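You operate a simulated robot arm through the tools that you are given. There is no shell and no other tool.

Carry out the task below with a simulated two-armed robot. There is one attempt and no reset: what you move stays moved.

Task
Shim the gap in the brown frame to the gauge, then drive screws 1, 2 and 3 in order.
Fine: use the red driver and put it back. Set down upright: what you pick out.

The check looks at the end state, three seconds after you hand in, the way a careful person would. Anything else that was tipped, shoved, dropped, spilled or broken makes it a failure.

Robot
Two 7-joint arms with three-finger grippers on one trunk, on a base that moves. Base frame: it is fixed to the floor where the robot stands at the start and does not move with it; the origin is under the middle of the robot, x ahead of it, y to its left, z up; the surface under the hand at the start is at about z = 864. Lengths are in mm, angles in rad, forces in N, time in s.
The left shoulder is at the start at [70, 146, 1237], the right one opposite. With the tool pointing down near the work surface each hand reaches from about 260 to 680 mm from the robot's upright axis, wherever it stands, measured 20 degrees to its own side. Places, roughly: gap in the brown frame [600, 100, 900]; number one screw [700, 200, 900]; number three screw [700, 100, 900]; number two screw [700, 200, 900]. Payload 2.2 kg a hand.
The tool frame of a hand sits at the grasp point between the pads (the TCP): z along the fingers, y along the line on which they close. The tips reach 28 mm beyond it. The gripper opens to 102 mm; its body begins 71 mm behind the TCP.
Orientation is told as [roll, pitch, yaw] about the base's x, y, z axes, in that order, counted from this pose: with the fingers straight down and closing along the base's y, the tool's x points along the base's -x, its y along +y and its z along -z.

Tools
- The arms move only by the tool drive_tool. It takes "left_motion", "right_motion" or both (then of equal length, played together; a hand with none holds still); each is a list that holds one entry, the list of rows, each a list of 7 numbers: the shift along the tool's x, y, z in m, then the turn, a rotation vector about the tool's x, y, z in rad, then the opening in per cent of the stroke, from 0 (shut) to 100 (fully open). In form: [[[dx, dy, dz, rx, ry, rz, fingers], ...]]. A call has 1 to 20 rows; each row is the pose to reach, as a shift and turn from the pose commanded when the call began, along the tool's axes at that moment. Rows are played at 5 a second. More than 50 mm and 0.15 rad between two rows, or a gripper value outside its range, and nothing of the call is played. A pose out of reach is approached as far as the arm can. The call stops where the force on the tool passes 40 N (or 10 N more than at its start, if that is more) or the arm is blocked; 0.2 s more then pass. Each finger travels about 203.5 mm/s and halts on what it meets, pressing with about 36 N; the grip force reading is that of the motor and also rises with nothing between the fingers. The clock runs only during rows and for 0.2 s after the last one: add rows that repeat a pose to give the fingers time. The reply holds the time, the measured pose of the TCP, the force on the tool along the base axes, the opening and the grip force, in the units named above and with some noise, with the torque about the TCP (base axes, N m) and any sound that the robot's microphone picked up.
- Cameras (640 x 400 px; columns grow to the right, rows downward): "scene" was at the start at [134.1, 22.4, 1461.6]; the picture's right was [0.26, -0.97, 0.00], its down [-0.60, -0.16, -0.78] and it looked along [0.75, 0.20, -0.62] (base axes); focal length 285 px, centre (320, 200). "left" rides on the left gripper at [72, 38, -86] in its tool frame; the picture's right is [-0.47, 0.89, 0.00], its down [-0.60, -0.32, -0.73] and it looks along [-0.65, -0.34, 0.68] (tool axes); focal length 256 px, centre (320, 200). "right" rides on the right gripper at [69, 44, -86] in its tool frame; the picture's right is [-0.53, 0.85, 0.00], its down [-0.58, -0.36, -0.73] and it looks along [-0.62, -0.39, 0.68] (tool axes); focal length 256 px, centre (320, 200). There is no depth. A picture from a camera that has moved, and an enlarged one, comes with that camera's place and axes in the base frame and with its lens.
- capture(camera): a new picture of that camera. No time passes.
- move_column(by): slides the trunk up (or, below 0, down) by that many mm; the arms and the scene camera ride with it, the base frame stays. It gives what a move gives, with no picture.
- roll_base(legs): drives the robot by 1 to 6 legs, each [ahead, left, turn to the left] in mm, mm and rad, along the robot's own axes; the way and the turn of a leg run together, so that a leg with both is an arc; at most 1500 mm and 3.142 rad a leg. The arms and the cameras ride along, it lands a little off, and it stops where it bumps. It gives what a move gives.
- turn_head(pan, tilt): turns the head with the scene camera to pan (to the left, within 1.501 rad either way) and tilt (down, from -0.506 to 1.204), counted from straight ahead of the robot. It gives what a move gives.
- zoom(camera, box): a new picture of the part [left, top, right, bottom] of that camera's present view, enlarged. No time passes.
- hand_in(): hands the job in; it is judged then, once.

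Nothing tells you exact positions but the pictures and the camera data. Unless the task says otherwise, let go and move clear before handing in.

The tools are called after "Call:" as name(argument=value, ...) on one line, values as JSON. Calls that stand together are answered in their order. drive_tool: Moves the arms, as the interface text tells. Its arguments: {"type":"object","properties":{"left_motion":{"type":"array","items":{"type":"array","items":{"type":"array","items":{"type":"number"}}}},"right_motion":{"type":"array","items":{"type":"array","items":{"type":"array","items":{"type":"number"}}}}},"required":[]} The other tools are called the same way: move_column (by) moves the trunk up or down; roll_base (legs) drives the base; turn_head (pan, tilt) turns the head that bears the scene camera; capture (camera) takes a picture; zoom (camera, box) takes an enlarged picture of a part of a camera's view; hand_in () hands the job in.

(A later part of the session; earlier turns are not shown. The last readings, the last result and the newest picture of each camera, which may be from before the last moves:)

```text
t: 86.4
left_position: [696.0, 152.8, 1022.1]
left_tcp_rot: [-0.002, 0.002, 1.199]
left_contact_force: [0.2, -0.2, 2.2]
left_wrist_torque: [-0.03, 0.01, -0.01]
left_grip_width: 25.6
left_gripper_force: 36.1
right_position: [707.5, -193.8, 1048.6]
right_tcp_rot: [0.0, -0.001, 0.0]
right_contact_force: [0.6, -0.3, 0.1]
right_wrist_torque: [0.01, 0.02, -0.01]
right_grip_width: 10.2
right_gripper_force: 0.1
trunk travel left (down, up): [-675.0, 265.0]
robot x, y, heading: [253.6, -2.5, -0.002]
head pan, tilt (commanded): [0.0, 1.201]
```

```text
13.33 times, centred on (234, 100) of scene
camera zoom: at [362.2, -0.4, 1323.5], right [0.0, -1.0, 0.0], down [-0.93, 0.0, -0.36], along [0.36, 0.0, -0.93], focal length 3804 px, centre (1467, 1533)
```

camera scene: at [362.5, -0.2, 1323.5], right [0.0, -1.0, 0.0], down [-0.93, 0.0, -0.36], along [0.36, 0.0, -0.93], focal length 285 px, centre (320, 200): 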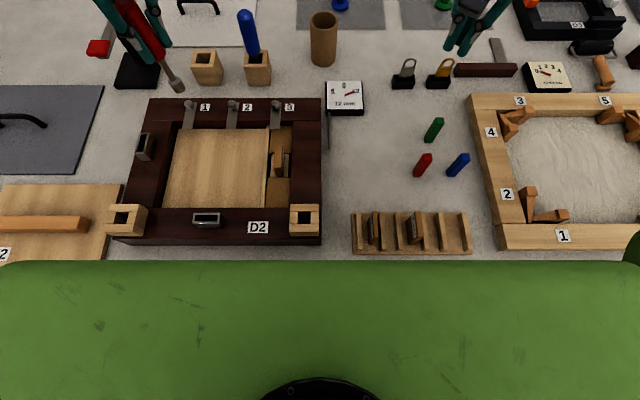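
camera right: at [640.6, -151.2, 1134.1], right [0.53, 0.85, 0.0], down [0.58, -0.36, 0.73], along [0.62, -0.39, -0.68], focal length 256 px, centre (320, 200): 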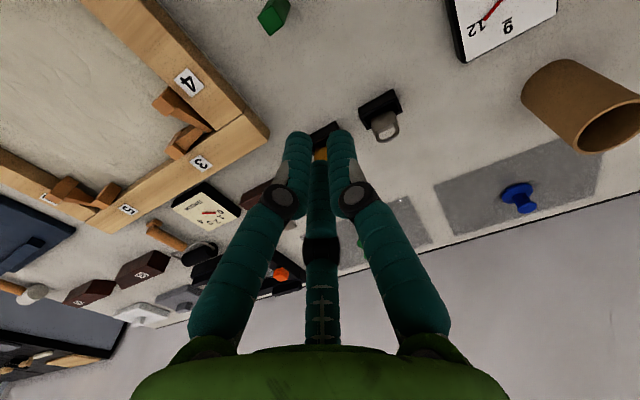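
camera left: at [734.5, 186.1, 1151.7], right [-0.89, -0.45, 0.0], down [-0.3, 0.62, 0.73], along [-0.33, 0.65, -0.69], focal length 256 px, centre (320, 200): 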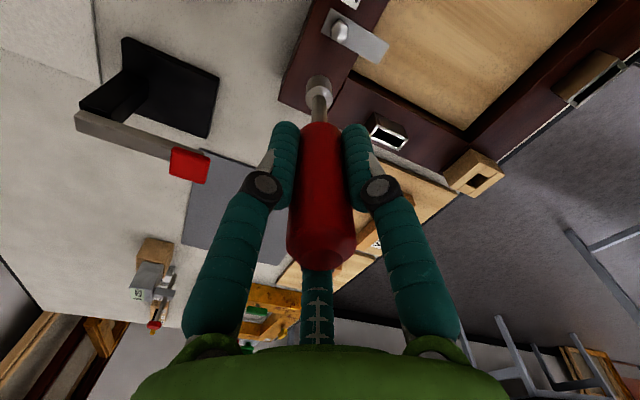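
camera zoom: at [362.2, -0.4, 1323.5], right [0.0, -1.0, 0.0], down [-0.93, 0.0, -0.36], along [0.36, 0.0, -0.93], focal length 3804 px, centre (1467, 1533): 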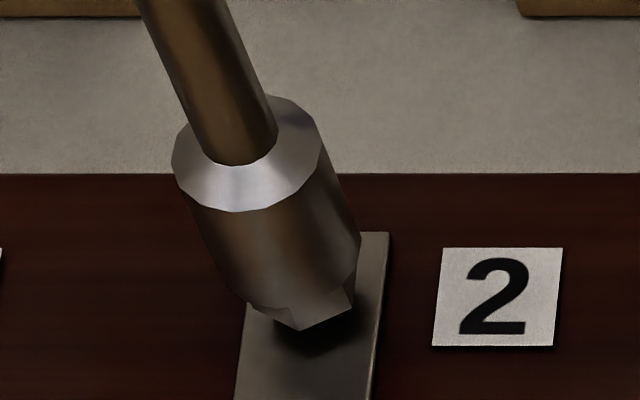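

The head follows down with the turn. Continuing to the end of travel.

Call:
drive_tool(left_motion=[[[0.0001, -0.0002, 0.0005, 0, 0, 0.14, 15], [0.0002, -0.0004, 0.001, 0, 0, 0.28, 15], [0.0003, -0.0006, 0.0014, 0, 0, 0.42, 15], [0.0004, -0.0008, 0.0018, 0, 0, 0.56, 15], [0.0005, -0.0009, 0.0022, 0, 0, 0.7, 15], [0.0007, -0.001, 0.0025, 0, 0, 0.84, 15], [0.0009, -0.0011, 0.0028, 0, 0, 0.98, 15], [0.001, -0.0012, 0.003, 0, 0, 1.12, 15], [0.0012, -0.0013, 0.0032, 0, 0, 1.26, 15], [0.0014, -0.0013, 0.0034, 0, 0, 1.4, 15], [0.0014, -0.0013, 0.0034, 0, 0, 1.4, 15]]])

Call:
zoom(camera="scene", box=[222, 85, 246, 115])

```text
t: 88.8
left_position: [697.5, 151.9, 1019.6]
left_tcp_rot: [-0.003, 0.0, -0.202]
left_contact_force: [0.3, -0.1, 3.4]
left_wrist_torque: [0.01, 0.01, 0.01]
left_grip_width: 25.5
left_gripper_force: 35.8
right_position: [708.2, -194.3, 1047.7]
right_tcp_rot: [0.001, -0.003, -0.001]
right_contact_force: [0.2, 0.0, -0.1]
right_wrist_torque: [-0.01, 0.04, 0.01]
right_grip_width: 10.4
right_gripper_force: 0.0
trunk travel left (down, up): [-675.0, 265.0]
robot x, y, heading: [253.5, 3.9, -0.003]
head pan, tilt (commanded): [0.0, 1.201]
```

```text
13.33 times, centred on (234, 100) of scene
camera zoom: at [361.9, -0.4, 1323.5], right [0.0, -1.0, 0.0], down [-0.93, 0.0, -0.36], along [0.36, 0.0, -0.93], focal length 3804 px, centre (1467, 1533)
```

zoom: 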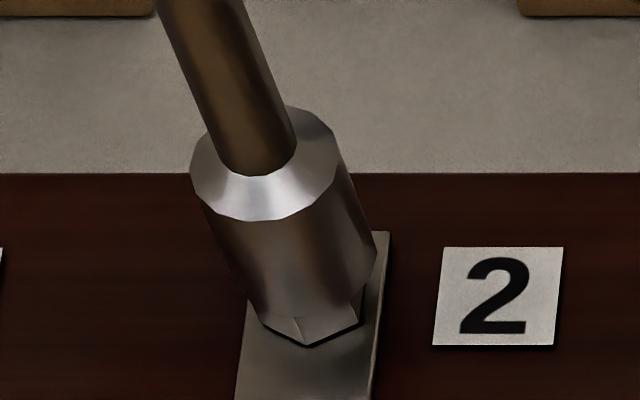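

Nearly home. One more clockwise turn with slightly more pressure to seat it.

Call:
drive_tool(left_motion=[[[0, 0, 0.0005, 0, 0, 0.14, 15], [0.0001, -0.0002, 0.001, 0, 0, 0.28, 15], [0.0002, -0.0003, 0.0014, 0, 0, 0.42, 15], [0.0003, -0.0005, 0.0016, 0, 0, 0.56, 15], [0.0004, -0.0006, 0.0018, 0, 0, 0.7, 15], [0.0004, -0.0006, 0.0018, 0, 0, 0.7, 15]]])

Call:
zoom(camera="scene", box=[222, 85, 246, 115])

```text
t: 90.2
left_position: [696.1, 150.5, 1020.2]
left_tcp_rot: [0.002, -0.005, -0.904]
left_contact_force: [0.8, 0.8, 20.4]
left_wrist_torque: [0.09, -0.1, -0.04]
left_grip_width: 25.6
left_gripper_force: 35.6
right_position: [707.5, -193.6, 1049.2]
right_tcp_rot: [0.001, -0.004, 0.0]
right_contact_force: [0.4, -0.5, -0.4]
right_wrist_torque: [0.01, -0.01, -0.02]
right_grip_width: 10.2
right_gripper_force: 0.0
trunk travel left (down, up): [-675.0, 265.0]
robot x, y, heading: [253.4, -1.6, -0.002]
head pan, tilt (commanded): [0.0, 1.201]
```

```text
13.33 times, centred on (234, 100) of scene
camera zoom: at [360.1, -1.0, 1323.8], right [0.0, -1.0, 0.0], down [-0.93, 0.0, -0.36], along [0.36, 0.0, -0.93], focal length 3804 px, centre (1467, 1533)
```

zoom: 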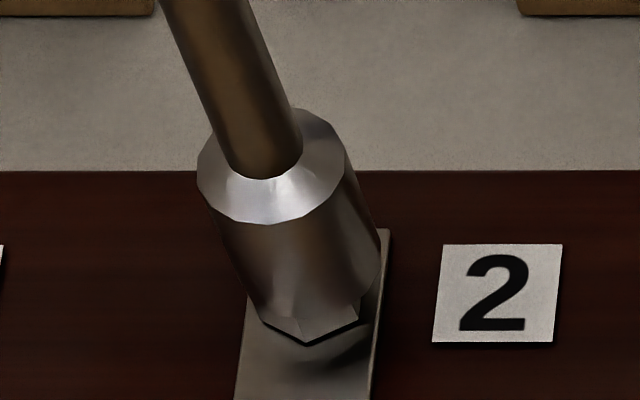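

Seated at 20 N. Lifting off and rewinding the wrist.

Call:
drive_tool(left_motion=[[[0, 0, -0.004, 0, 0, 0, 15], [0, 0, -0.014, 0, 0, 0, 15], [0, 0, -0.03, 0, 0, -0.1, 15], [0, 0, -0.04, 0, 0, -0.24, 15], [0, 0, -0.04, 0, 0, -0.38, 15], [0, 0, -0.04, 0, 0, -0.52, 15], [0, 0, -0.04, 0, 0, -0.66, 15], [0, 0, -0.04, 0, 0, -0.8, 15], [0, 0, -0.04, 0, 0, -0.94, 15], [0, 0, -0.04, 0, 0, -1.08, 15], [0, 0, -0.04, 0, 0, -1.22, 15], [0, 0, -0.04, 0, 0, -1.36, 15], [0, 0, -0.04, 0, 0, -1.5, 15], [0, 0, -0.04, 0, 0, -1.64, 15], [0, 0, -0.04, 0, 0, -1.78, 15], [0, 0, -0.04, 0, 0, -1.92, 15], [0, 0, -0.04, 0, 0, -2.06, 15], [0, 0, -0.04, 0, 0, -2.2, 15], [0, 0, -0.04, 0, 0, -2.34, 15], [0, 0, -0.04, 0, 0, -2.34, 15]]])

Call:
zoom(camera="scene", box=[180, 80, 300, 130])

Call:
zoom(camera="scene", box=[222, 92, 246, 116])

```text
t: 94.4
left_position: [696.2, 150.7, 1058.6]
left_tcp_rot: [-0.001, 0.001, 1.44]
left_contact_force: [0.1, 0.0, -0.7]
left_wrist_torque: [0.01, 0.03, 0.01]
left_grip_width: 25.5
left_gripper_force: 36.0
right_position: [709.6, -192.5, 1048.7]
right_tcp_rot: [0.001, 0.0, 0.001]
right_contact_force: [0.4, 0.1, 0.4]
right_wrist_torque: [0.01, 0.02, 0.0]
right_grip_width: 10.4
right_gripper_force: 0.1
trunk travel left (down, up): [-675.0, 265.0]
robot x, y, heading: [254.4, -1.0, -0.004]
head pan, tilt (commanded): [0.0, 1.201]
```

```text
5.33 times, centred on (240, 105) of scene
camera zoom: at [362.6, -0.2, 1323.5], right [0.0, -1.0, 0.0], down [-0.93, 0.0, -0.36], along [0.36, 0.0, -0.93], focal length 1522 px, centre (747, 707)
```

zoom: 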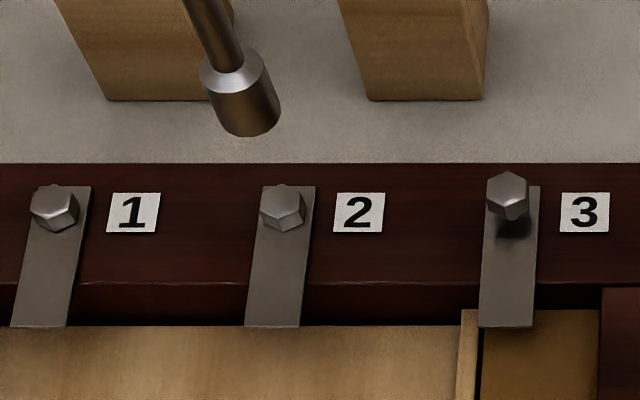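

```text
16.00 times, centred on (234, 104) of scene
camera zoom: at [362.6, -0.2, 1323.5], right [0.0, -1.0, 0.0], down [-0.93, 0.0, -0.36], along [0.36, 0.0, -0.93], focal length 4565 px, centre (1696, 1736)
```

zoom: 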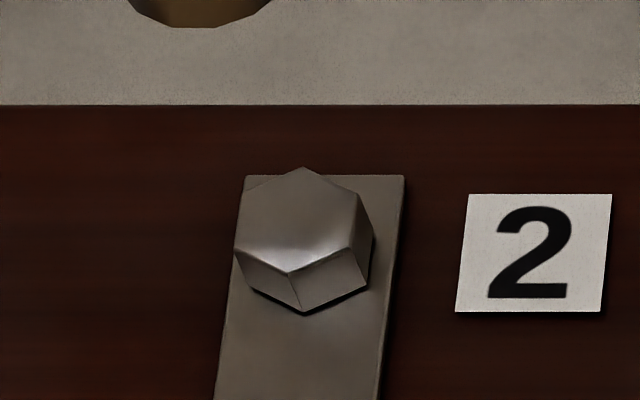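

Screw 2 is seated just like screw 1. Moving to screw 3 with the tip high.

Call:
drive_tool(left_motion=[[[0.025, -0.003, 0, 0, 0, 0, 15], [0.05, -0.006, 0, 0, 0, 0, 15], [0.0727, -0.0081, 0, 0, 0, 0, 15], [0.0727, -0.0081, 0, 0, 0, 0, 15], [0.0727, -0.0081, 0.02, 0, 0, 0, 15], [0.0727, -0.0081, 0.02, 0, 0, 0, 15]]])

Call:
zoom(camera="scene", box=[266, 80, 290, 116])

Call:
zoom(camera="left", box=[295, 50, 345, 110])

```text
t: 95.8
left_position: [686.3, 98.4, 1036.5]
left_tcp_rot: [-0.005, 0.004, 1.441]
left_contact_force: [0.2, 0.3, 0.4]
left_wrist_torque: [0.0, -0.01, 0.04]
left_grip_width: 25.5
left_gripper_force: 35.9
left hand out of reach, approached as far as the arm can: row 2, 3, 4, 5, 6
right_position: [708.8, -193.3, 1048.1]
right_tcp_rot: [0.002, -0.003, -0.001]
right_contact_force: [0.6, 0.1, 0.1]
right_wrist_torque: [0.0, 0.01, -0.02]
right_grip_width: 10.2
right_gripper_force: 0.0
trunk travel left (down, up): [-675.0, 265.0]
robot x, y, heading: [253.6, -0.6, 0.006]
head pan, tilt (commanded): [0.0, 1.201]
```

```text
11.11 times, centred on (278, 98) of scene
camera zoom: at [362.3, -0.1, 1323.5], right [0.0, -1.0, 0.0], down [-0.93, 0.0, -0.36], along [0.36, 0.0, -0.93], focal length 3170 px, centre (787, 1333)
```

zoom: 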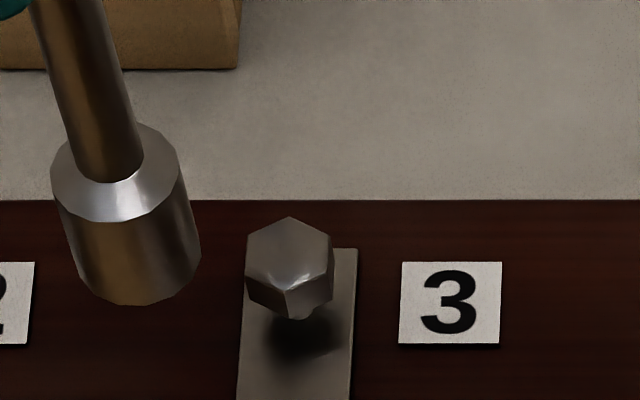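

```text
6.67 times, centred on (320, 80) of left
camera zoom: at [639.0, 32.4, 1123.1], right [-0.82, 0.58, 0.0], down [0.39, 0.56, 0.73], along [0.42, 0.59, -0.68], focal length 1707 px, centre (320, 1000)
```

zoom: 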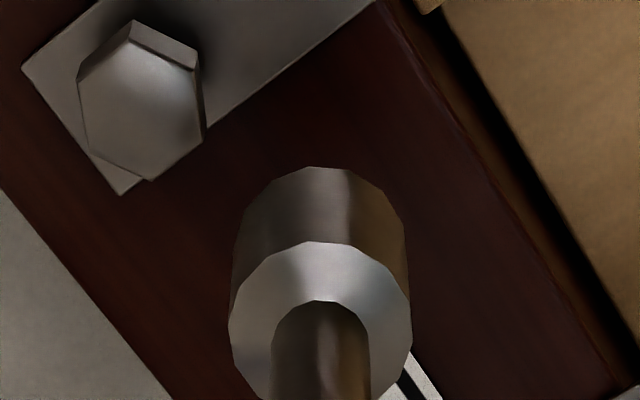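

At this wrist angle the arm can't reach screw 3. I'll raise a little, turn clockwise to about yaw 0.74, and then centre over it.

Call:
drive_tool(left_motion=[[[0, 0, -0.01, 0, 0, 0.14, 15], [0, 0, -0.012, 0, 0, 0.28, 15], [0, 0, -0.012, 0, 0, 0.42, 15], [0, 0, -0.012, 0, 0, 0.56, 15], [0, 0, -0.012, 0, 0, 0.7, 15], [0.009, -0.006, -0.012, 0, 0, 0.7, 15], [0.0188, -0.0122, -0.012, 0, 0, 0.7, 15], [0.0188, -0.0122, -0.012, 0, 0, 0.7, 15]]])

Call:
zoom(camera="scene", box=[266, 80, 290, 116])

Call:
zoom(camera="left", box=[295, 40, 345, 100])

```text
t: 97.6
left_position: [687.3, 99.4, 1049.7]
left_tcp_rot: [-0.005, 0.001, 0.739]
left_contact_force: [0.6, 0.6, -1.1]
left_wrist_torque: [-0.02, 0.01, 0.04]
left_grip_width: 25.7
left_gripper_force: 36.1
left hand out of reach, approached as far as the arm can: row 6, 7, 8
right_position: [709.1, -193.4, 1048.5]
right_tcp_rot: [0.002, -0.002, 0.0]
right_contact_force: [-0.7, -0.3, 0.0]
right_wrist_torque: [-0.01, -0.03, 0.0]
right_grip_width: 10.0
right_gripper_force: 0.1
trunk travel left (down, up): [-675.0, 265.0]
robot x, y, heading: [258.9, -0.8, -0.003]
head pan, tilt (commanded): [0.0, 1.201]
```

```text
11.11 times, centred on (278, 98) of scene
camera zoom: at [362.6, -0.2, 1323.5], right [0.0, -1.0, 0.0], down [-0.93, 0.0, -0.36], along [0.36, 0.0, -0.93], focal length 3170 px, centre (787, 1333)
```

zoom: 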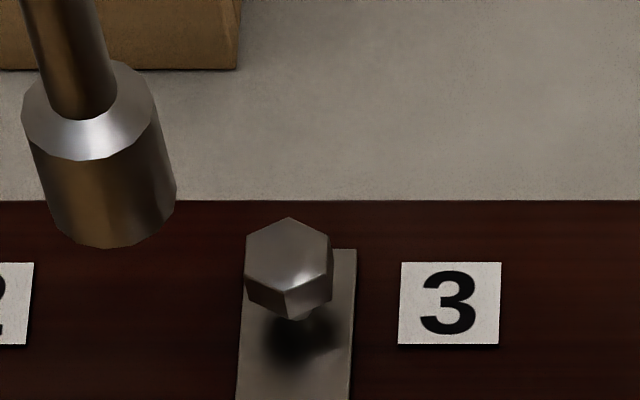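

```text
6.67 times, centred on (320, 70) of left
camera zoom: at [607.8, 79.3, 1135.3], right [-0.25, 0.97, 0.0], down [0.66, 0.18, 0.73], along [0.71, 0.18, -0.68], focal length 1707 px, centre (320, 1067)
```

zoom: 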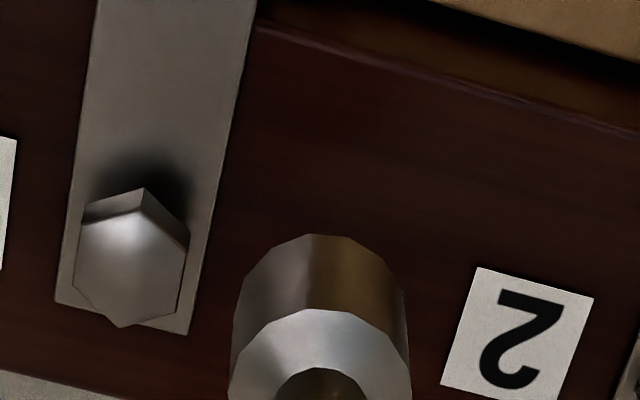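

The limit is in how far the left arm can cross to the right from this base position. I'll raise the hand and shift the base sideways 75 mm to the right.

Call:
drive_tool(left_motion=[[[0, 0, -0.01, 0, 0, 0, 15], [0, 0, -0.025, 0, 0, 0, 15], [0, 0, -0.025, 0, 0, 0, 15]]])

Call:
capture(camera="scene")

```text
t: 98.4
left_position: [685.8, 102.1, 1073.9]
left_tcp_rot: [-0.003, 0.002, 0.74]
left_contact_force: [0.3, -0.2, -1.3]
left_wrist_torque: [-0.02, 0.02, 0.01]
left_grip_width: 25.6
left_gripper_force: 36.2
right_position: [709.9, -193.1, 1049.2]
right_tcp_rot: [0.002, -0.002, -0.001]
right_contact_force: [0.2, 0.2, -0.2]
right_wrist_torque: [-0.03, -0.03, 0.0]
right_grip_width: 10.2
right_gripper_force: 0.1
trunk travel left (down, up): [-675.0, 265.0]
robot x, y, heading: [254.5, 0.7, 0.003]
head pan, tilt (commanded): [0.0, 1.201]
```

```text
taken
camera scene: at [362.7, -0.2, 1323.4], right [0.0, -1.0, 0.0], down [-0.93, 0.0, -0.36], along [0.36, 0.0, -0.93], focal length 285 px, centre (320, 200)
```

scene: 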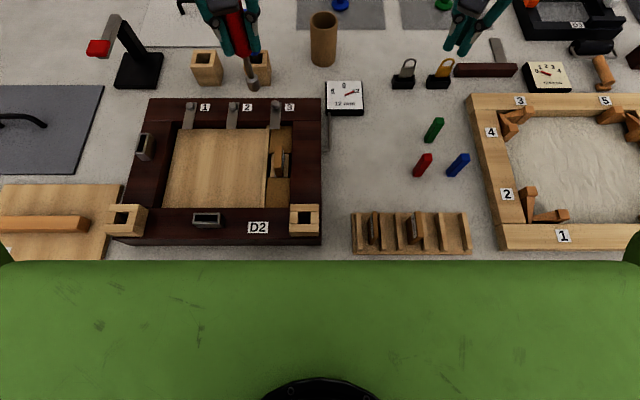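

Call:
roll_base(legs=[[0, -75, 0]])

```text
t: 99.5
left_position: [685.6, 31.2, 1072.8]
left_tcp_rot: [-0.004, 0.001, 0.741]
left_contact_force: [-0.5, -0.3, -0.9]
left_wrist_torque: [-0.02, 0.02, 0.04]
left_grip_width: 25.9
left_gripper_force: 36.5
right_position: [708.5, -265.3, 1049.1]
right_tcp_rot: [-0.001, -0.001, 0.002]
right_contact_force: [0.4, 0.0, 0.1]
right_wrist_torque: [-0.04, -0.01, 0.01]
right_grip_width: 10.1
right_gripper_force: 0.1
trunk travel left (down, up): [-675.0, 265.0]
robot x, y, heading: [255.4, -73.3, 0.006]
head pan, tilt (commanded): [0.0, 1.201]
```

Call:
drive_tool(left_motion=[[[-0.01, 0.0075, 0, 0, 0, -0.14, 15], [-0.02, 0.015, 0, 0, 0, -0.28, 15], [-0.03, 0.0225, 0, 0, 0, -0.42, 15], [-0.0407, 0.0298, 0, 0, 0, -0.56, 15], [-0.0407, 0.0298, 0, 0, 0, -0.7, 15], [-0.0407, 0.0298, 0, 0, 0, -0.84, 15], [-0.0407, 0.0298, 0, 0, 0, -0.98, 15], [-0.0407, 0.0298, 0, 0, 0, -1.1, 15], [-0.0407, 0.0298, 0.02, 0, 0, -1.1, 15], [-0.0407, 0.0298, 0.033, 0, 0, -1.1, 15], [-0.0407, 0.0298, 0.033, 0, 0, -1.1, 15]]])

Call:
capture(camera="scene")

Call:
zoom(camera="left", box=[295, 50, 345, 110])

```text
t: 101.9
left_position: [694.3, 77.6, 1040.0]
left_tcp_rot: [-0.002, 0.005, 1.84]
left_contact_force: [-0.4, -0.4, -0.9]
left_wrist_torque: [0.0, 0.01, -0.01]
left_grip_width: 25.7
left_gripper_force: 36.4
right_position: [708.3, -265.3, 1049.1]
right_tcp_rot: [0.001, -0.003, 0.001]
right_contact_force: [-0.1, 0.1, 1.3]
right_wrist_torque: [-0.01, 0.01, 0.0]
right_grip_width: 10.2
right_gripper_force: 0.1
trunk travel left (down, up): [-675.0, 265.0]
robot x, y, heading: [253.0, -79.9, -0.002]
head pan, tilt (commanded): [0.0, 1.201]
```

```text
taken
camera scene: at [362.3, -73.5, 1323.5], right [0.0, -1.0, 0.0], down [-0.93, 0.0, -0.36], along [0.36, 0.0, -0.93], focal length 285 px, centre (320, 200)
```

scene: 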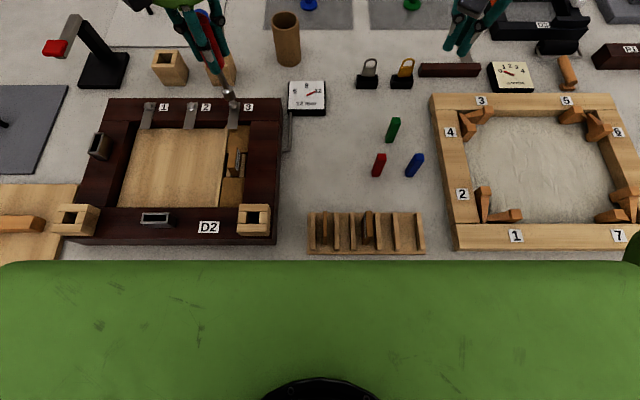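

```text
6.67 times, centred on (320, 80) of left
camera zoom: at [677.6, -1.1, 1127.3], right [-0.98, 0.21, 0.0], down [0.14, 0.67, 0.73], along [0.16, 0.71, -0.68], focal length 1707 px, centre (320, 1000)
```

zoom: 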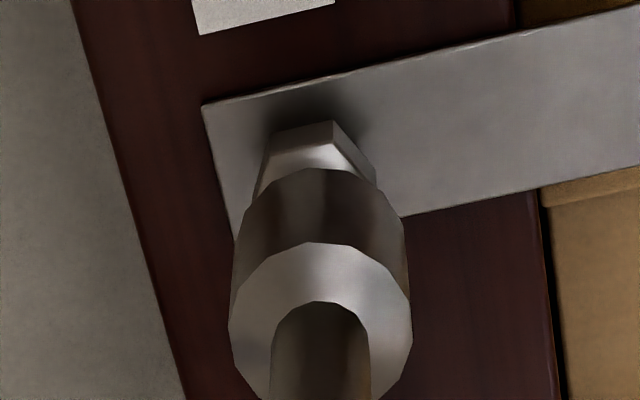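

Call:
zoom(camera="scene", box=[220, 80, 244, 116])

```text
11.11 times, centred on (232, 98) of scene
camera zoom: at [362.3, -73.5, 1323.5], right [0.0, -1.0, 0.0], down [-0.93, 0.0, -0.36], along [0.36, 0.0, -0.93], focal length 3170 px, centre (1298, 1333)
```

zoom: 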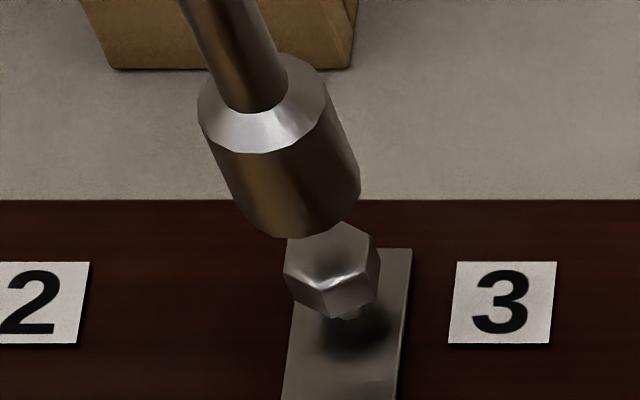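

Almost coaxial. A 1 mm correction and lowering to light contact on screw 3.

Call:
drive_tool(left_motion=[[[0.0002, -0.001, 0.004, 0, 0, 0, 15], [0.0002, -0.001, 0.009, 0, 0, 0, 15], [0.0002, -0.001, 0.011, 0, 0, 0, 15], [0.0002, -0.001, 0.011, 0, 0, 0, 15]]])

Call:
zoom(camera="scene", box=[220, 84, 244, 114])

Call:
zoom(camera="left", box=[295, 50, 345, 110])

```text
t: 102.9
left_position: [697.0, 78.5, 1029.6]
left_tcp_rot: [0.0, 0.004, 1.839]
left_contact_force: [0.1, -0.3, -0.6]
left_wrist_torque: [0.02, 0.0, 0.01]
left_grip_width: 25.6
left_gripper_force: 36.0
right_position: [708.9, -265.3, 1049.6]
right_tcp_rot: [0.003, -0.003, 0.002]
right_contact_force: [0.5, -0.5, 0.5]
right_wrist_torque: [0.04, -0.04, 0.0]
right_grip_width: 10.3
right_gripper_force: 0.1
trunk travel left (down, up): [-675.0, 265.0]
robot x, y, heading: [254.5, -76.7, -0.003]
head pan, tilt (commanded): [0.0, 1.201]
```

```text
13.33 times, centred on (232, 99) of scene
camera zoom: at [362.5, -73.4, 1323.5], right [0.0, -1.0, 0.0], down [-0.93, 0.0, -0.36], along [0.36, 0.0, -0.93], focal length 3804 px, centre (1493, 1547)
```

zoom: 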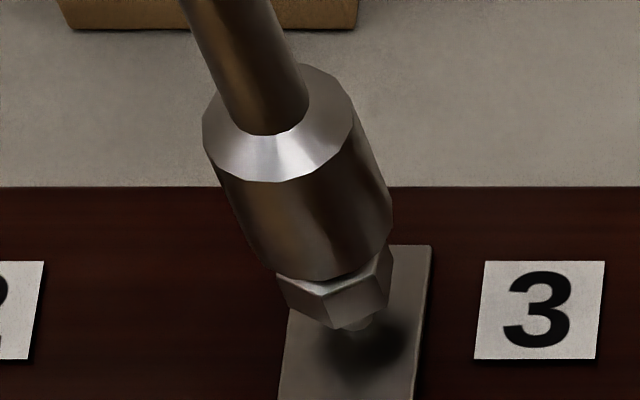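

```text
6.67 times, centred on (320, 80) of left
camera zoom: at [679.4, -0.9, 1116.4], right [-0.98, 0.21, 0.0], down [0.14, 0.67, 0.73], along [0.16, 0.71, -0.68], focal length 1707 px, centre (320, 1000)
```

zoom: 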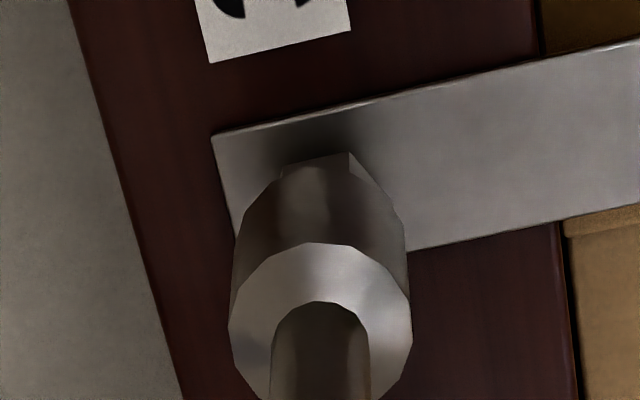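

Coaxial. Touching down and turning clockwise.

Call:
drive_tool(left_motion=[[[0, 0, 0.002, 0, 0, 0, 15], [0, 0, 0.004, 0, 0, 0, 15], [0, 0, 0.0045, 0, 0, 0, 15], [0.0001, -0.0002, 0.0049, 0, 0, 0.14, 15], [0.0002, -0.0004, 0.0053, 0, 0, 0.28, 15], [0.0003, -0.0006, 0.0057, 0, 0, 0.42, 15], [0.0004, -0.0008, 0.0062, 0, 0, 0.56, 15], [0.0005, -0.0009, 0.0067, 0, 0, 0.7, 15], [0.0005, -0.0009, 0.0067, 0, 0, 0.7, 15]]])

Call:
zoom(camera="scene", box=[220, 84, 244, 114])

```text
t: 104.9
left_position: [697.3, 77.5, 1023.9]
left_tcp_rot: [-0.004, 0.002, 1.139]
left_contact_force: [-0.8, -0.8, 3.2]
left_wrist_torque: [-0.06, 0.06, 0.0]
left_grip_width: 25.7
left_gripper_force: 36.4
right_position: [708.0, -266.4, 1049.1]
right_tcp_rot: [0.002, -0.002, 0.003]
right_contact_force: [-1.1, 0.1, -0.1]
right_wrist_torque: [0.0, 0.03, -0.02]
right_grip_width: 10.1
right_gripper_force: 0.1
trunk travel left (down, up): [-675.0, 265.0]
robot x, y, heading: [254.3, -71.1, 0.0]
head pan, tilt (commanded): [0.0, 1.201]
```

```text
13.33 times, centred on (232, 99) of scene
camera zoom: at [361.8, -73.7, 1323.5], right [0.0, -1.0, 0.0], down [-0.93, 0.0, -0.36], along [0.36, 0.0, -0.93], focal length 3804 px, centre (1493, 1547)
```

zoom: 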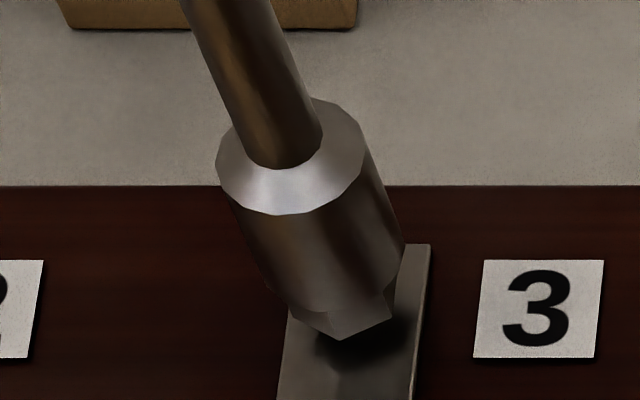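

The screw follows again. Continuing clockwise with the downward follow.

Call:
drive_tool(left_motion=[[[0.0001, -0.0002, 0.0006, 0, 0, 0.14, 15], [0.0002, -0.0004, 0.0012, 0, 0, 0.28, 15], [0.0003, -0.0006, 0.0018, 0, 0, 0.42, 15], [0.0004, -0.0008, 0.0023, 0, 0, 0.56, 15], [0.0005, -0.0009, 0.0028, 0, 0, 0.7, 15], [0.0007, -0.001, 0.0032, 0, 0, 0.84, 15], [0.0009, -0.0011, 0.0035, 0, 0, 0.98, 15], [0.001, -0.0012, 0.0038, 0, 0, 1.12, 15], [0.0012, -0.0013, 0.0041, 0, 0, 1.26, 15], [0.0014, -0.0013, 0.0044, 0, 0, 1.4, 15], [0.0014, -0.0013, 0.0044, 0, 0, 1.4, 15]]])

Call:
zoom(camera="scene", box=[220, 84, 244, 114])

```text
t: 107.3
left_position: [698.8, 75.9, 1019.8]
left_tcp_rot: [-0.002, -0.006, -0.26]
left_contact_force: [0.4, 0.2, 9.3]
left_wrist_torque: [0.02, -0.02, -0.01]
left_grip_width: 25.4
left_gripper_force: 35.8
right_position: [707.1, -266.0, 1048.8]
right_tcp_rot: [0.003, -0.003, 0.003]
right_contact_force: [-0.2, -0.2, 0.1]
right_wrist_torque: [-0.02, 0.0, -0.03]
right_grip_width: 9.9
right_gripper_force: 0.1
trunk travel left (down, up): [-675.0, 265.0]
robot x, y, heading: [258.8, -72.0, -0.001]
head pan, tilt (commanded): [0.0, 1.201]
```

```text
13.33 times, centred on (232, 99) of scene
camera zoom: at [361.1, -73.8, 1323.7], right [0.0, -1.0, 0.0], down [-0.93, 0.0, -0.36], along [0.36, 0.0, -0.93], focal length 3804 px, centre (1493, 1547)
```

zoom: 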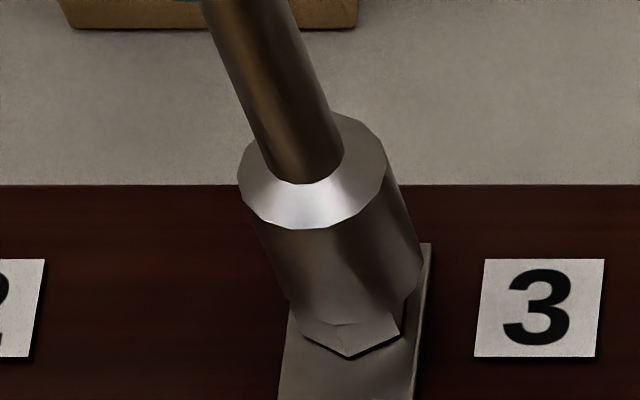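

Close to home at 9 N. A final seating turn as before.

Call:
drive_tool(left_motion=[[[0, 0, 0.0004, 0, 0, 0.14, 15], [0.0001, -0.0002, 0.0007, 0, 0, 0.28, 15], [0.0002, -0.0003, 0.001, 0, 0, 0.42, 15], [0.0003, -0.0005, 0.0012, 0, 0, 0.56, 15], [0.0004, -0.0006, 0.0013, 0, 0, 0.7, 15], [0.0004, -0.0006, 0.0013, 0, 0, 0.7, 15]]])

Call:
zoom(camera="scene", box=[220, 84, 244, 114])

```text
t: 108.7
left_position: [695.0, 75.8, 1020.0]
left_tcp_rot: [0.004, -0.007, -0.96]
left_contact_force: [0.8, -0.3, 23.2]
left_wrist_torque: [0.09, -0.08, 0.0]
left_grip_width: 25.5
left_gripper_force: 36.3
right_position: [706.4, -266.6, 1049.8]
right_tcp_rot: [0.002, -0.002, 0.002]
right_contact_force: [1.4, 0.6, 0.5]
right_wrist_torque: [-0.01, -0.01, -0.04]
right_grip_width: 10.2
right_gripper_force: 0.2
trunk travel left (down, up): [-675.0, 265.0]
robot x, y, heading: [253.4, -70.0, -0.001]
head pan, tilt (commanded): [0.0, 1.201]
```

```text
13.33 times, centred on (232, 99) of scene
camera zoom: at [359.5, -74.4, 1323.8], right [0.0, -1.0, 0.0], down [-0.93, 0.0, -0.36], along [0.36, 0.0, -0.93], focal length 3804 px, centre (1493, 1547)
```

zoom: 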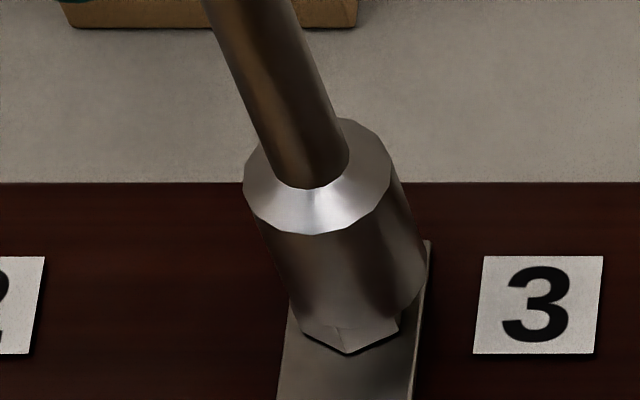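

Screw 3 is down at 23 N. Lifting off, turning the wrist back to yaw 0, and checking.

Call:
drive_tool(left_motion=[[[0, 0, -0.004, 0, 0, 0, 15], [0, 0, -0.014, 0, 0, 0, 15], [0, 0, -0.03, 0, 0, -0.1, 15], [0, 0, -0.045, 0, 0, -0.24, 15], [0, 0, -0.055, 0, 0, -0.38, 15], [0, 0, -0.055, 0, 0, -0.52, 15], [0, 0, -0.055, 0, 0, -0.66, 15], [0, 0, -0.055, 0, 0, -0.8, 15], [0, 0, -0.055, 0, 0, -0.94, 15], [0, 0, -0.055, 0, 0, -0.96, 15], [0, 0, -0.055, 0, 0, -0.96, 15]]])

Call:
zoom(camera="scene", box=[140, 80, 260, 130])

Call:
zoom(camera="scene", box=[220, 92, 244, 116])

Call:
zoom(camera="left", box=[200, 0, 440, 150])

```text
t: 111.1
left_position: [697.5, 75.9, 1072.7]
left_tcp_rot: [-0.005, -0.002, 0.0]
left_contact_force: [-0.7, 0.9, -1.3]
left_wrist_torque: [0.02, -0.05, -0.04]
left_grip_width: 25.6
left_gripper_force: 35.7
right_position: [710.0, -264.6, 1048.0]
right_tcp_rot: [0.002, -0.001, 0.0]
right_contact_force: [0.7, -0.2, -0.4]
right_wrist_torque: [-0.01, -0.01, 0.01]
right_grip_width: 10.1
right_gripper_force: 0.0
trunk travel left (down, up): [-675.0, 265.0]
robot x, y, heading: [252.0, -76.3, 0.0]
head pan, tilt (commanded): [0.0, 1.201]
```

```text
5.33 times, centred on (200, 105) of scene
camera zoom: at [362.5, -73.4, 1323.5], right [0.0, -1.0, 0.0], down [-0.93, 0.0, -0.36], along [0.36, 0.0, -0.93], focal length 1522 px, centre (960, 707)
```

zoom: 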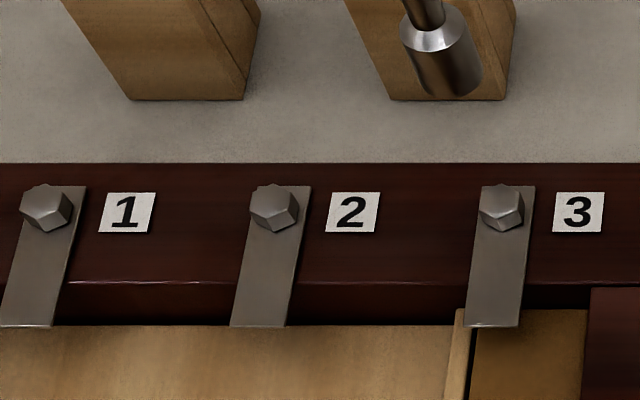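

```text
16.00 times, centred on (232, 104) of scene
camera zoom: at [362.5, -73.4, 1323.5], right [0.0, -1.0, 0.0], down [-0.93, 0.0, -0.36], along [0.36, 0.0, -0.93], focal length 4565 px, centre (1728, 1736)
```

zoom: 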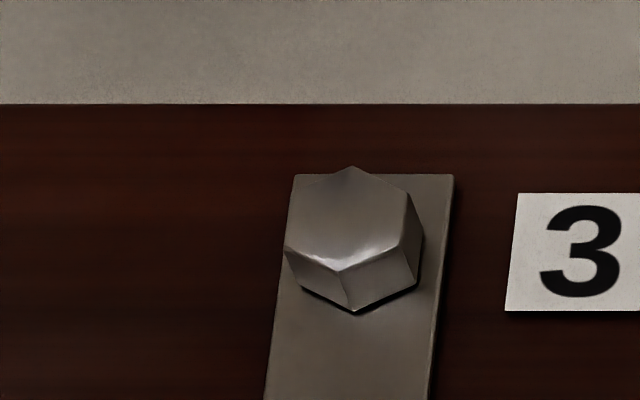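

```text
2.67 times, centred on (320, 75) of left
camera zoom: at [625.3, 114.8, 1158.7], right [0.46, 0.89, 0.0], down [0.6, -0.31, 0.73], along [0.65, -0.34, -0.68], focal length 683 px, centre (320, 533)
```

zoom: 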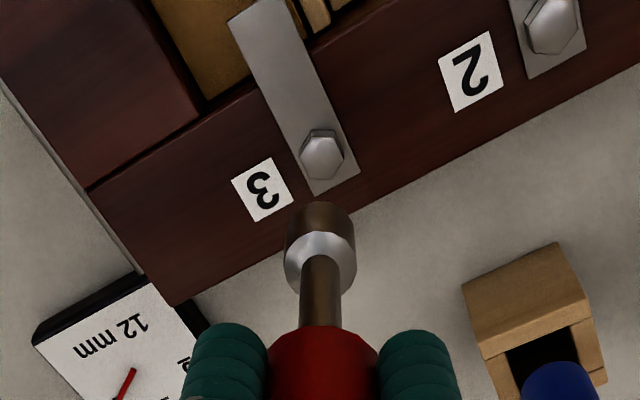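

All three screws sit flush on their clips. Rolling the base back left, with the driver held high, to return it to its stand.

Call:
roll_base(legs=[[0, 75, 0]])

```text
t: 112.1
left_position: [698.6, 148.3, 1073.2]
left_tcp_rot: [-0.002, 0.0, -0.001]
left_contact_force: [-0.3, 0.0, -1.4]
left_wrist_torque: [0.03, 0.01, -0.02]
left_grip_width: 25.4
left_gripper_force: 36.2
right_position: [708.9, -193.9, 1048.7]
right_tcp_rot: [0.001, -0.001, 0.0]
right_contact_force: [0.1, 0.1, 0.9]
right_wrist_torque: [0.02, 0.01, 0.01]
right_grip_width: 10.2
right_gripper_force: 0.0
trunk travel left (down, up): [-675.0, 265.0]
robot x, y, heading: [258.5, -2.7, 0.004]
head pan, tilt (commanded): [0.0, 1.201]
```

Call:
drive_tool(left_motion=[[[0, 0.025, 0, 0, 0, 0, 15], [0, 0.05, 0, 0, 0, 0, 15], [0, 0.0745, 0, 0, 0, 0, 15], [-0.03, 0.0745, 0.003, 0, 0, 0, 15], [-0.06, 0.0745, 0.006, 0, 0, 0, 15], [-0.09, 0.0745, 0.01, 0, 0, 0, 15], [-0.1128, 0.0745, 0.01, 0, 0, 0, 15], [-0.1128, 0.0745, 0.01, 0, 0, 0, 15], [-0.1128, 0.0745, 0.01, 0, 0, 0, 15]]])

Call:
zoom(camera="scene", box=[160, 10, 240, 100])

Call:
zoom(camera="left", box=[270, 30, 370, 150])

```text
t: 114.1
left_position: [810.3, 225.2, 1061.5]
left_tcp_rot: [-0.003, -0.001, -0.001]
left_contact_force: [-0.7, -0.6, -1.0]
left_wrist_torque: [-0.04, 0.02, -0.02]
left_grip_width: 25.8
left_gripper_force: 36.1
right_position: [708.3, -192.8, 1049.1]
right_tcp_rot: [0.002, -0.001, 0.0]
right_contact_force: [-0.5, -0.1, 0.0]
right_wrist_torque: [0.02, -0.01, 0.0]
right_grip_width: 10.3
right_gripper_force: 0.0
trunk travel left (down, up): [-675.0, 265.0]
robot x, y, heading: [256.7, -0.5, -0.002]
head pan, tilt (commanded): [0.0, 1.201]
```

```text
4.44 times, centred on (200, 55) of scene
camera zoom: at [362.7, 1.3, 1323.4], right [0.0, -1.0, 0.0], down [-0.93, 0.0, -0.36], along [0.36, 0.0, -0.93], focal length 1268 px, centre (853, 844)
```

zoom: 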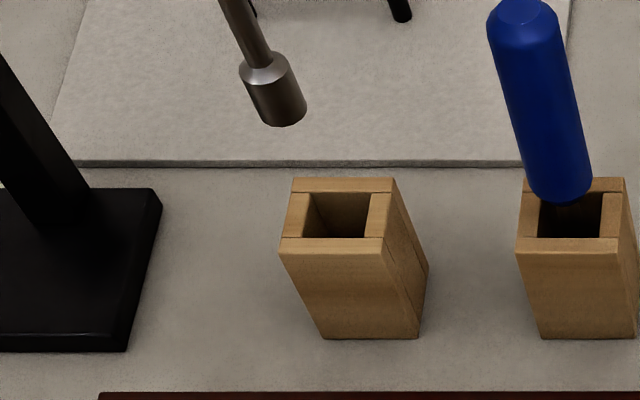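

```text
3.33 times, centred on (320, 90) of left
camera zoom: at [739.5, 263.7, 1148.6], right [0.47, 0.89, 0.0], down [0.6, -0.31, 0.73], along [0.65, -0.34, -0.68], focal length 853 px, centre (320, 567)
```

zoom: 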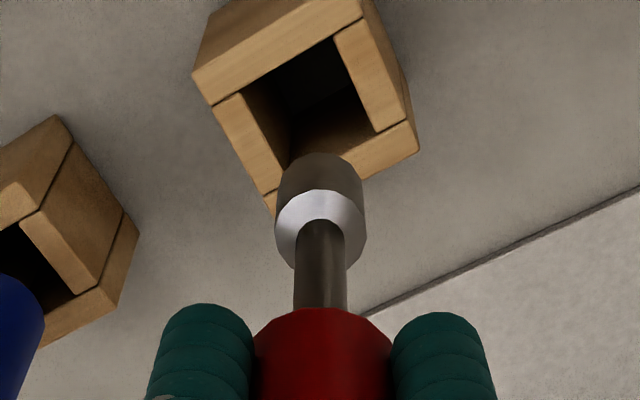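

The tip hangs over the stand. I'll nudge y by about -2.8 mm and lower until the tip is just above the rim, where parallax is small, and check again.

Call:
drive_tool(left_motion=[[[0.0005, -0.0028, 0.01, 0, 0, 0, 15], [0.0005, -0.0028, 0.02, 0, 0, 0, 15], [0.0005, -0.0028, 0.032, 0, 0, 0, 15], [0.0005, -0.0028, 0.032, 0, 0, 0, 15], [0.0005, -0.0028, 0.032, 0, 0, 0, 15]]])

Call:
zoom(camera="scene", box=[170, 20, 220, 80])

Call:
zoom(camera="left", box=[280, 30, 360, 120])

```text
t: 115.3
left_position: [811.7, 222.1, 1029.9]
left_tcp_rot: [-0.003, -0.001, 0.0]
left_contact_force: [0.1, -0.1, -1.6]
left_wrist_torque: [0.0, 0.03, -0.03]
left_grip_width: 25.5
left_gripper_force: 36.1
right_position: [708.4, -192.0, 1048.5]
right_tcp_rot: [0.003, -0.003, 0.001]
right_contact_force: [-0.1, -0.4, -0.8]
right_wrist_torque: [0.01, 0.01, -0.01]
right_grip_width: 10.4
right_gripper_force: 0.1
trunk travel left (down, up): [-675.0, 265.0]
robot x, y, heading: [254.9, 0.2, -0.004]
head pan, tilt (commanded): [0.0, 1.201]
```

```text
6.67 times, centred on (195, 50) of scene
camera zoom: at [362.6, 1.3, 1323.5], right [0.0, -1.0, 0.0], down [-0.93, 0.0, -0.36], along [0.36, 0.0, -0.93], focal length 1902 px, centre (1153, 1200)
```

zoom: 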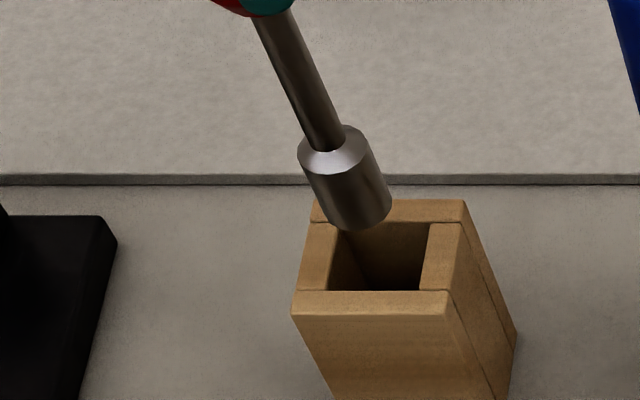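

```text
4.44 times, centred on (320, 75) of left
camera zoom: at [738.1, 260.3, 1116.6], right [0.47, 0.89, 0.0], down [0.6, -0.31, 0.73], along [0.65, -0.34, -0.68], focal length 1138 px, centre (320, 756)
```

zoom: 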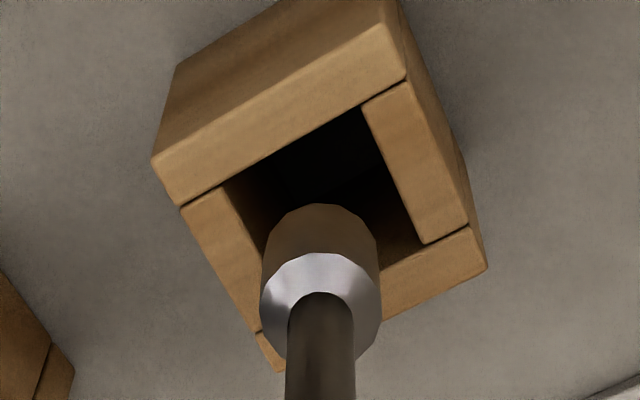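

The socket is within about 1 mm of the hole centre (clearance about 3.5 mm). I'll correct and lower into the stand, watching force.

Call:
drive_tool(left_motion=[[[-0.0008, -0.001, 0.005, 0, 0, 0, 15], [-0.0008, -0.001, 0.01, 0, 0, 0, 15], [-0.0008, -0.001, 0.015, 0, 0, 0, 15], [-0.0008, -0.001, 0.02, 0, 0, 0, 15], [-0.0008, -0.001, 0.024, 0, 0, 0, 15], [-0.0008, -0.001, 0.024, 0, 0, 0, 15]]])

Call:
zoom(camera="scene", box=[170, 20, 220, 80])

Call:
zoom(camera="left", box=[280, 40, 360, 130])

```text
t: 116.7
left_position: [809.8, 220.8, 1005.9]
left_tcp_rot: [-0.002, -0.001, -0.002]
left_contact_force: [-0.3, -0.2, -1.0]
left_wrist_torque: [0.0, -0.03, 0.01]
left_grip_width: 25.5
left_gripper_force: 36.0
right_position: [708.4, -192.6, 1048.7]
right_tcp_rot: [0.002, -0.003, 0.001]
right_contact_force: [0.5, -0.3, -0.4]
right_wrist_torque: [-0.02, 0.02, -0.03]
right_grip_width: 10.0
right_gripper_force: 0.1
trunk travel left (down, up): [-675.0, 265.0]
robot x, y, heading: [257.6, 3.3, -0.002]
head pan, tilt (commanded): [0.0, 1.201]
```

```text
6.67 times, centred on (195, 50) of scene
camera zoom: at [362.5, 1.3, 1323.5], right [0.0, -1.0, 0.0], down [-0.93, 0.0, -0.36], along [0.36, 0.0, -0.93], focal length 1902 px, centre (1153, 1200)
```

zoom: 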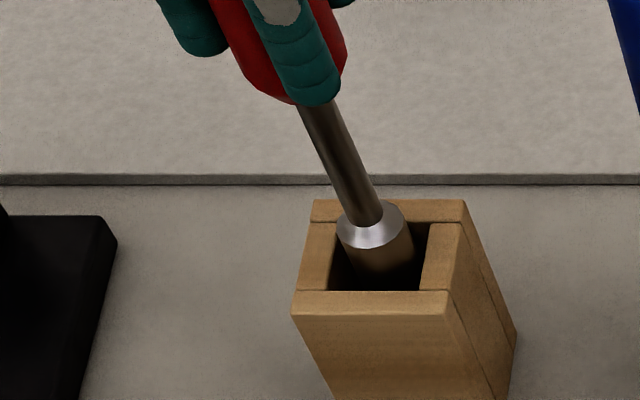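

```text
4.44 times, centred on (320, 85) of left
camera zoom: at [738.4, 259.5, 1092.5], right [0.47, 0.88, 0.0], down [0.6, -0.31, 0.73], along [0.65, -0.34, -0.68], focal length 1138 px, centre (320, 711)
```

zoom: 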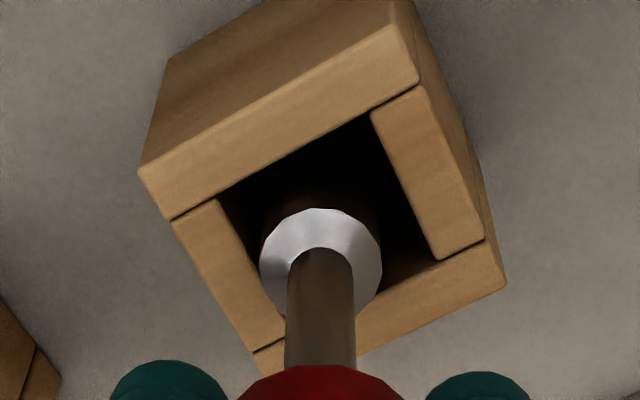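

Going in cleanly. Continuing down.

Call:
drive_tool(left_motion=[[[0, 0, 0.005, 0, 0, 0, 15], [0, 0, 0.01, 0, 0, 0, 15], [0, 0, 0.015, 0, 0, 0, 15], [0, 0, 0.02, 0, 0, 0, 15], [0, 0, 0.025, 0, 0, 0, 15], [0, 0, 0.03, 0, 0, 0, 15], [0, 0, 0.03, 0, 0, 0, 15]]])

Call:
zoom(camera="scene", box=[170, 10, 230, 85])

Call:
zoom(camera="left", box=[270, 40, 370, 160])

```text
t: 118.3
left_position: [811.5, 221.2, 976.5]
left_tcp_rot: [-0.003, -0.002, 0.0]
left_contact_force: [0.0, -0.7, -0.8]
left_wrist_torque: [0.01, -0.02, -0.01]
left_grip_width: 25.7
left_gripper_force: 36.3
right_position: [709.4, -193.1, 1049.4]
right_tcp_rot: [0.002, -0.003, 0.002]
right_contact_force: [-0.5, -0.4, -0.7]
right_wrist_torque: [0.02, 0.0, -0.03]
right_grip_width: 10.4
right_gripper_force: 0.0
trunk travel left (down, up): [-675.0, 265.0]
robot x, y, heading: [252.8, 2.3, 0.001]
head pan, tilt (commanded): [0.0, 1.201]
```

```text
5.33 times, centred on (200, 48) of scene
camera zoom: at [362.5, 1.3, 1323.5], right [0.0, -1.0, 0.0], down [-0.93, 0.0, -0.36], along [0.36, 0.0, -0.93], focal length 1522 px, centre (960, 1013)
```

zoom: 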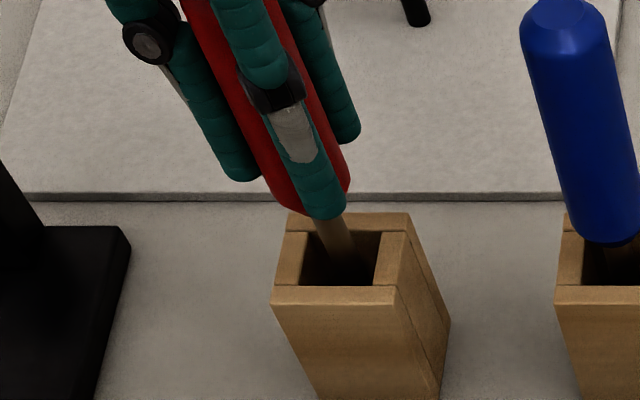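

```text
3.33 times, centred on (320, 100) of left
camera zoom: at [738.8, 259.5, 1062.1], right [0.47, 0.89, 0.0], down [0.6, -0.32, 0.73], along [0.65, -0.34, -0.68], focal length 853 px, centre (320, 533)
```

zoom: 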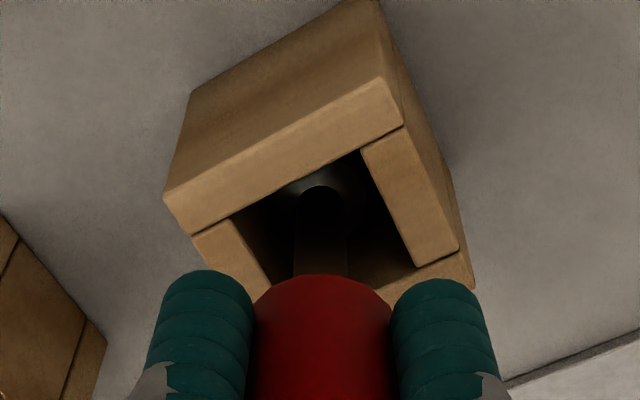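

Call:
drive_tool(left_motion=[[[0, 0, 0.003, 0, 0, 0, 15], [0, 0, 0.006, 0, 0, 0, 15], [0, 0, 0.008, 0, 0, 0, 15], [0, 0, 0.01, 0, 0, 0, 15], [0, 0, 0.011, 0, 0, 0, 15], [0, 0, 0.012, 0, 0, 0, 15], [0, 0, 0.012, 0, 0, 0, 15]]])

```text
t: 119.9
left_position: [811.4, 220.3, 964.5]
left_tcp_rot: [-0.003, -0.002, -0.003]
left_contact_force: [-0.9, -0.5, -1.2]
left_wrist_torque: [0.0, -0.02, 0.02]
left_grip_width: 25.7
left_gripper_force: 35.9
right_position: [709.0, -192.8, 1048.6]
right_tcp_rot: [0.003, -0.003, -0.001]
right_contact_force: [-0.2, -0.7, -0.6]
right_wrist_torque: [0.0, -0.02, 0.0]
right_grip_width: 10.0
right_gripper_force: 0.1
trunk travel left (down, up): [-675.0, 265.0]
robot x, y, heading: [255.7, -1.9, -0.003]
head pan, tilt (commanded): [0.0, 1.201]
```

No contact yet at z = 964.5, since the driver slid up a few mm in the grip while driving. Continuing in 1 mm steps until it touches.

Call:
drive_tool(left_motion=[[[0, 0, 0.001, 0, 0, 0, 15], [0, 0, 0.002, 0, 0, 0, 15], [0, 0, 0.003, 0, 0, 0, 15], [0, 0, 0.003, 0, 0, 0, 15]]])

Call:
zoom(camera="scene", box=[170, 10, 230, 85])

```text
t: 120.9
left_position: [809.8, 220.1, 964.2]
left_tcp_rot: [-0.003, -0.007, 0.0]
left_contact_force: [1.9, 2.5, 13.4]
left_wrist_torque: [0.23, -0.18, 0.0]
left_grip_width: 25.8
left_gripper_force: 35.7
right_position: [707.4, -192.5, 1048.5]
right_tcp_rot: [0.002, -0.002, -0.001]
right_contact_force: [0.4, 0.4, 0.3]
right_wrist_torque: [0.01, 0.02, -0.01]
right_grip_width: 10.3
right_gripper_force: 0.1
trunk travel left (down, up): [-675.0, 265.0]
robot x, y, heading: [256.9, 4.1, -0.002]
head pan, tilt (commanded): [0.0, 1.201]
```

```text
5.33 times, centred on (200, 48) of scene
camera zoom: at [360.7, 1.0, 1323.8], right [0.0, -1.0, 0.0], down [-0.93, 0.0, -0.36], along [0.36, 0.0, -0.93], focal length 1522 px, centre (960, 1013)
```

zoom: 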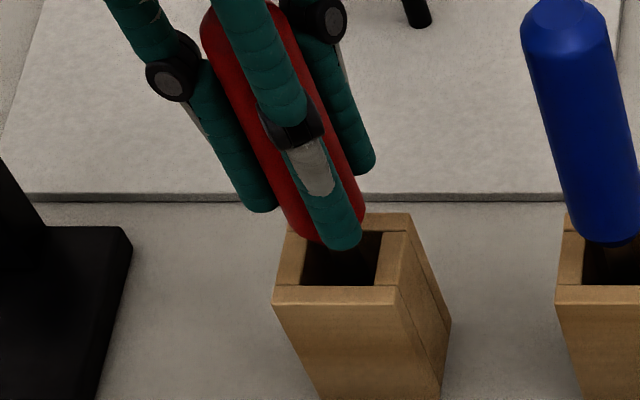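

It touched down at z about 964, the same as its original seat. Easing off the pressure, then opening slowly.

Call:
drive_tool(left_motion=[[[0, 0, -0.001, 0, 0, 0, 15], [0, 0, -0.0022, 0, 0, 0, 15], [0, 0, -0.0022, 0, 0, 0, 15]]])

```text
t: 121.7
left_position: [810.4, 219.1, 963.8]
left_tcp_rot: [-0.004, -0.002, -0.002]
left_contact_force: [3.4, -0.3, 8.9]
left_wrist_torque: [0.04, -0.26, -0.02]
left_grip_width: 25.6
left_gripper_force: 36.2
right_position: [707.9, -192.4, 1048.4]
right_tcp_rot: [0.003, -0.002, 0.0]
right_contact_force: [-0.2, -0.1, 0.6]
right_wrist_torque: [0.02, 0.0, 0.02]
right_grip_width: 10.1
right_gripper_force: 0.0
trunk travel left (down, up): [-675.0, 265.0]
robot x, y, heading: [255.8, -0.6, -0.001]
head pan, tilt (commanded): [0.0, 1.201]
```

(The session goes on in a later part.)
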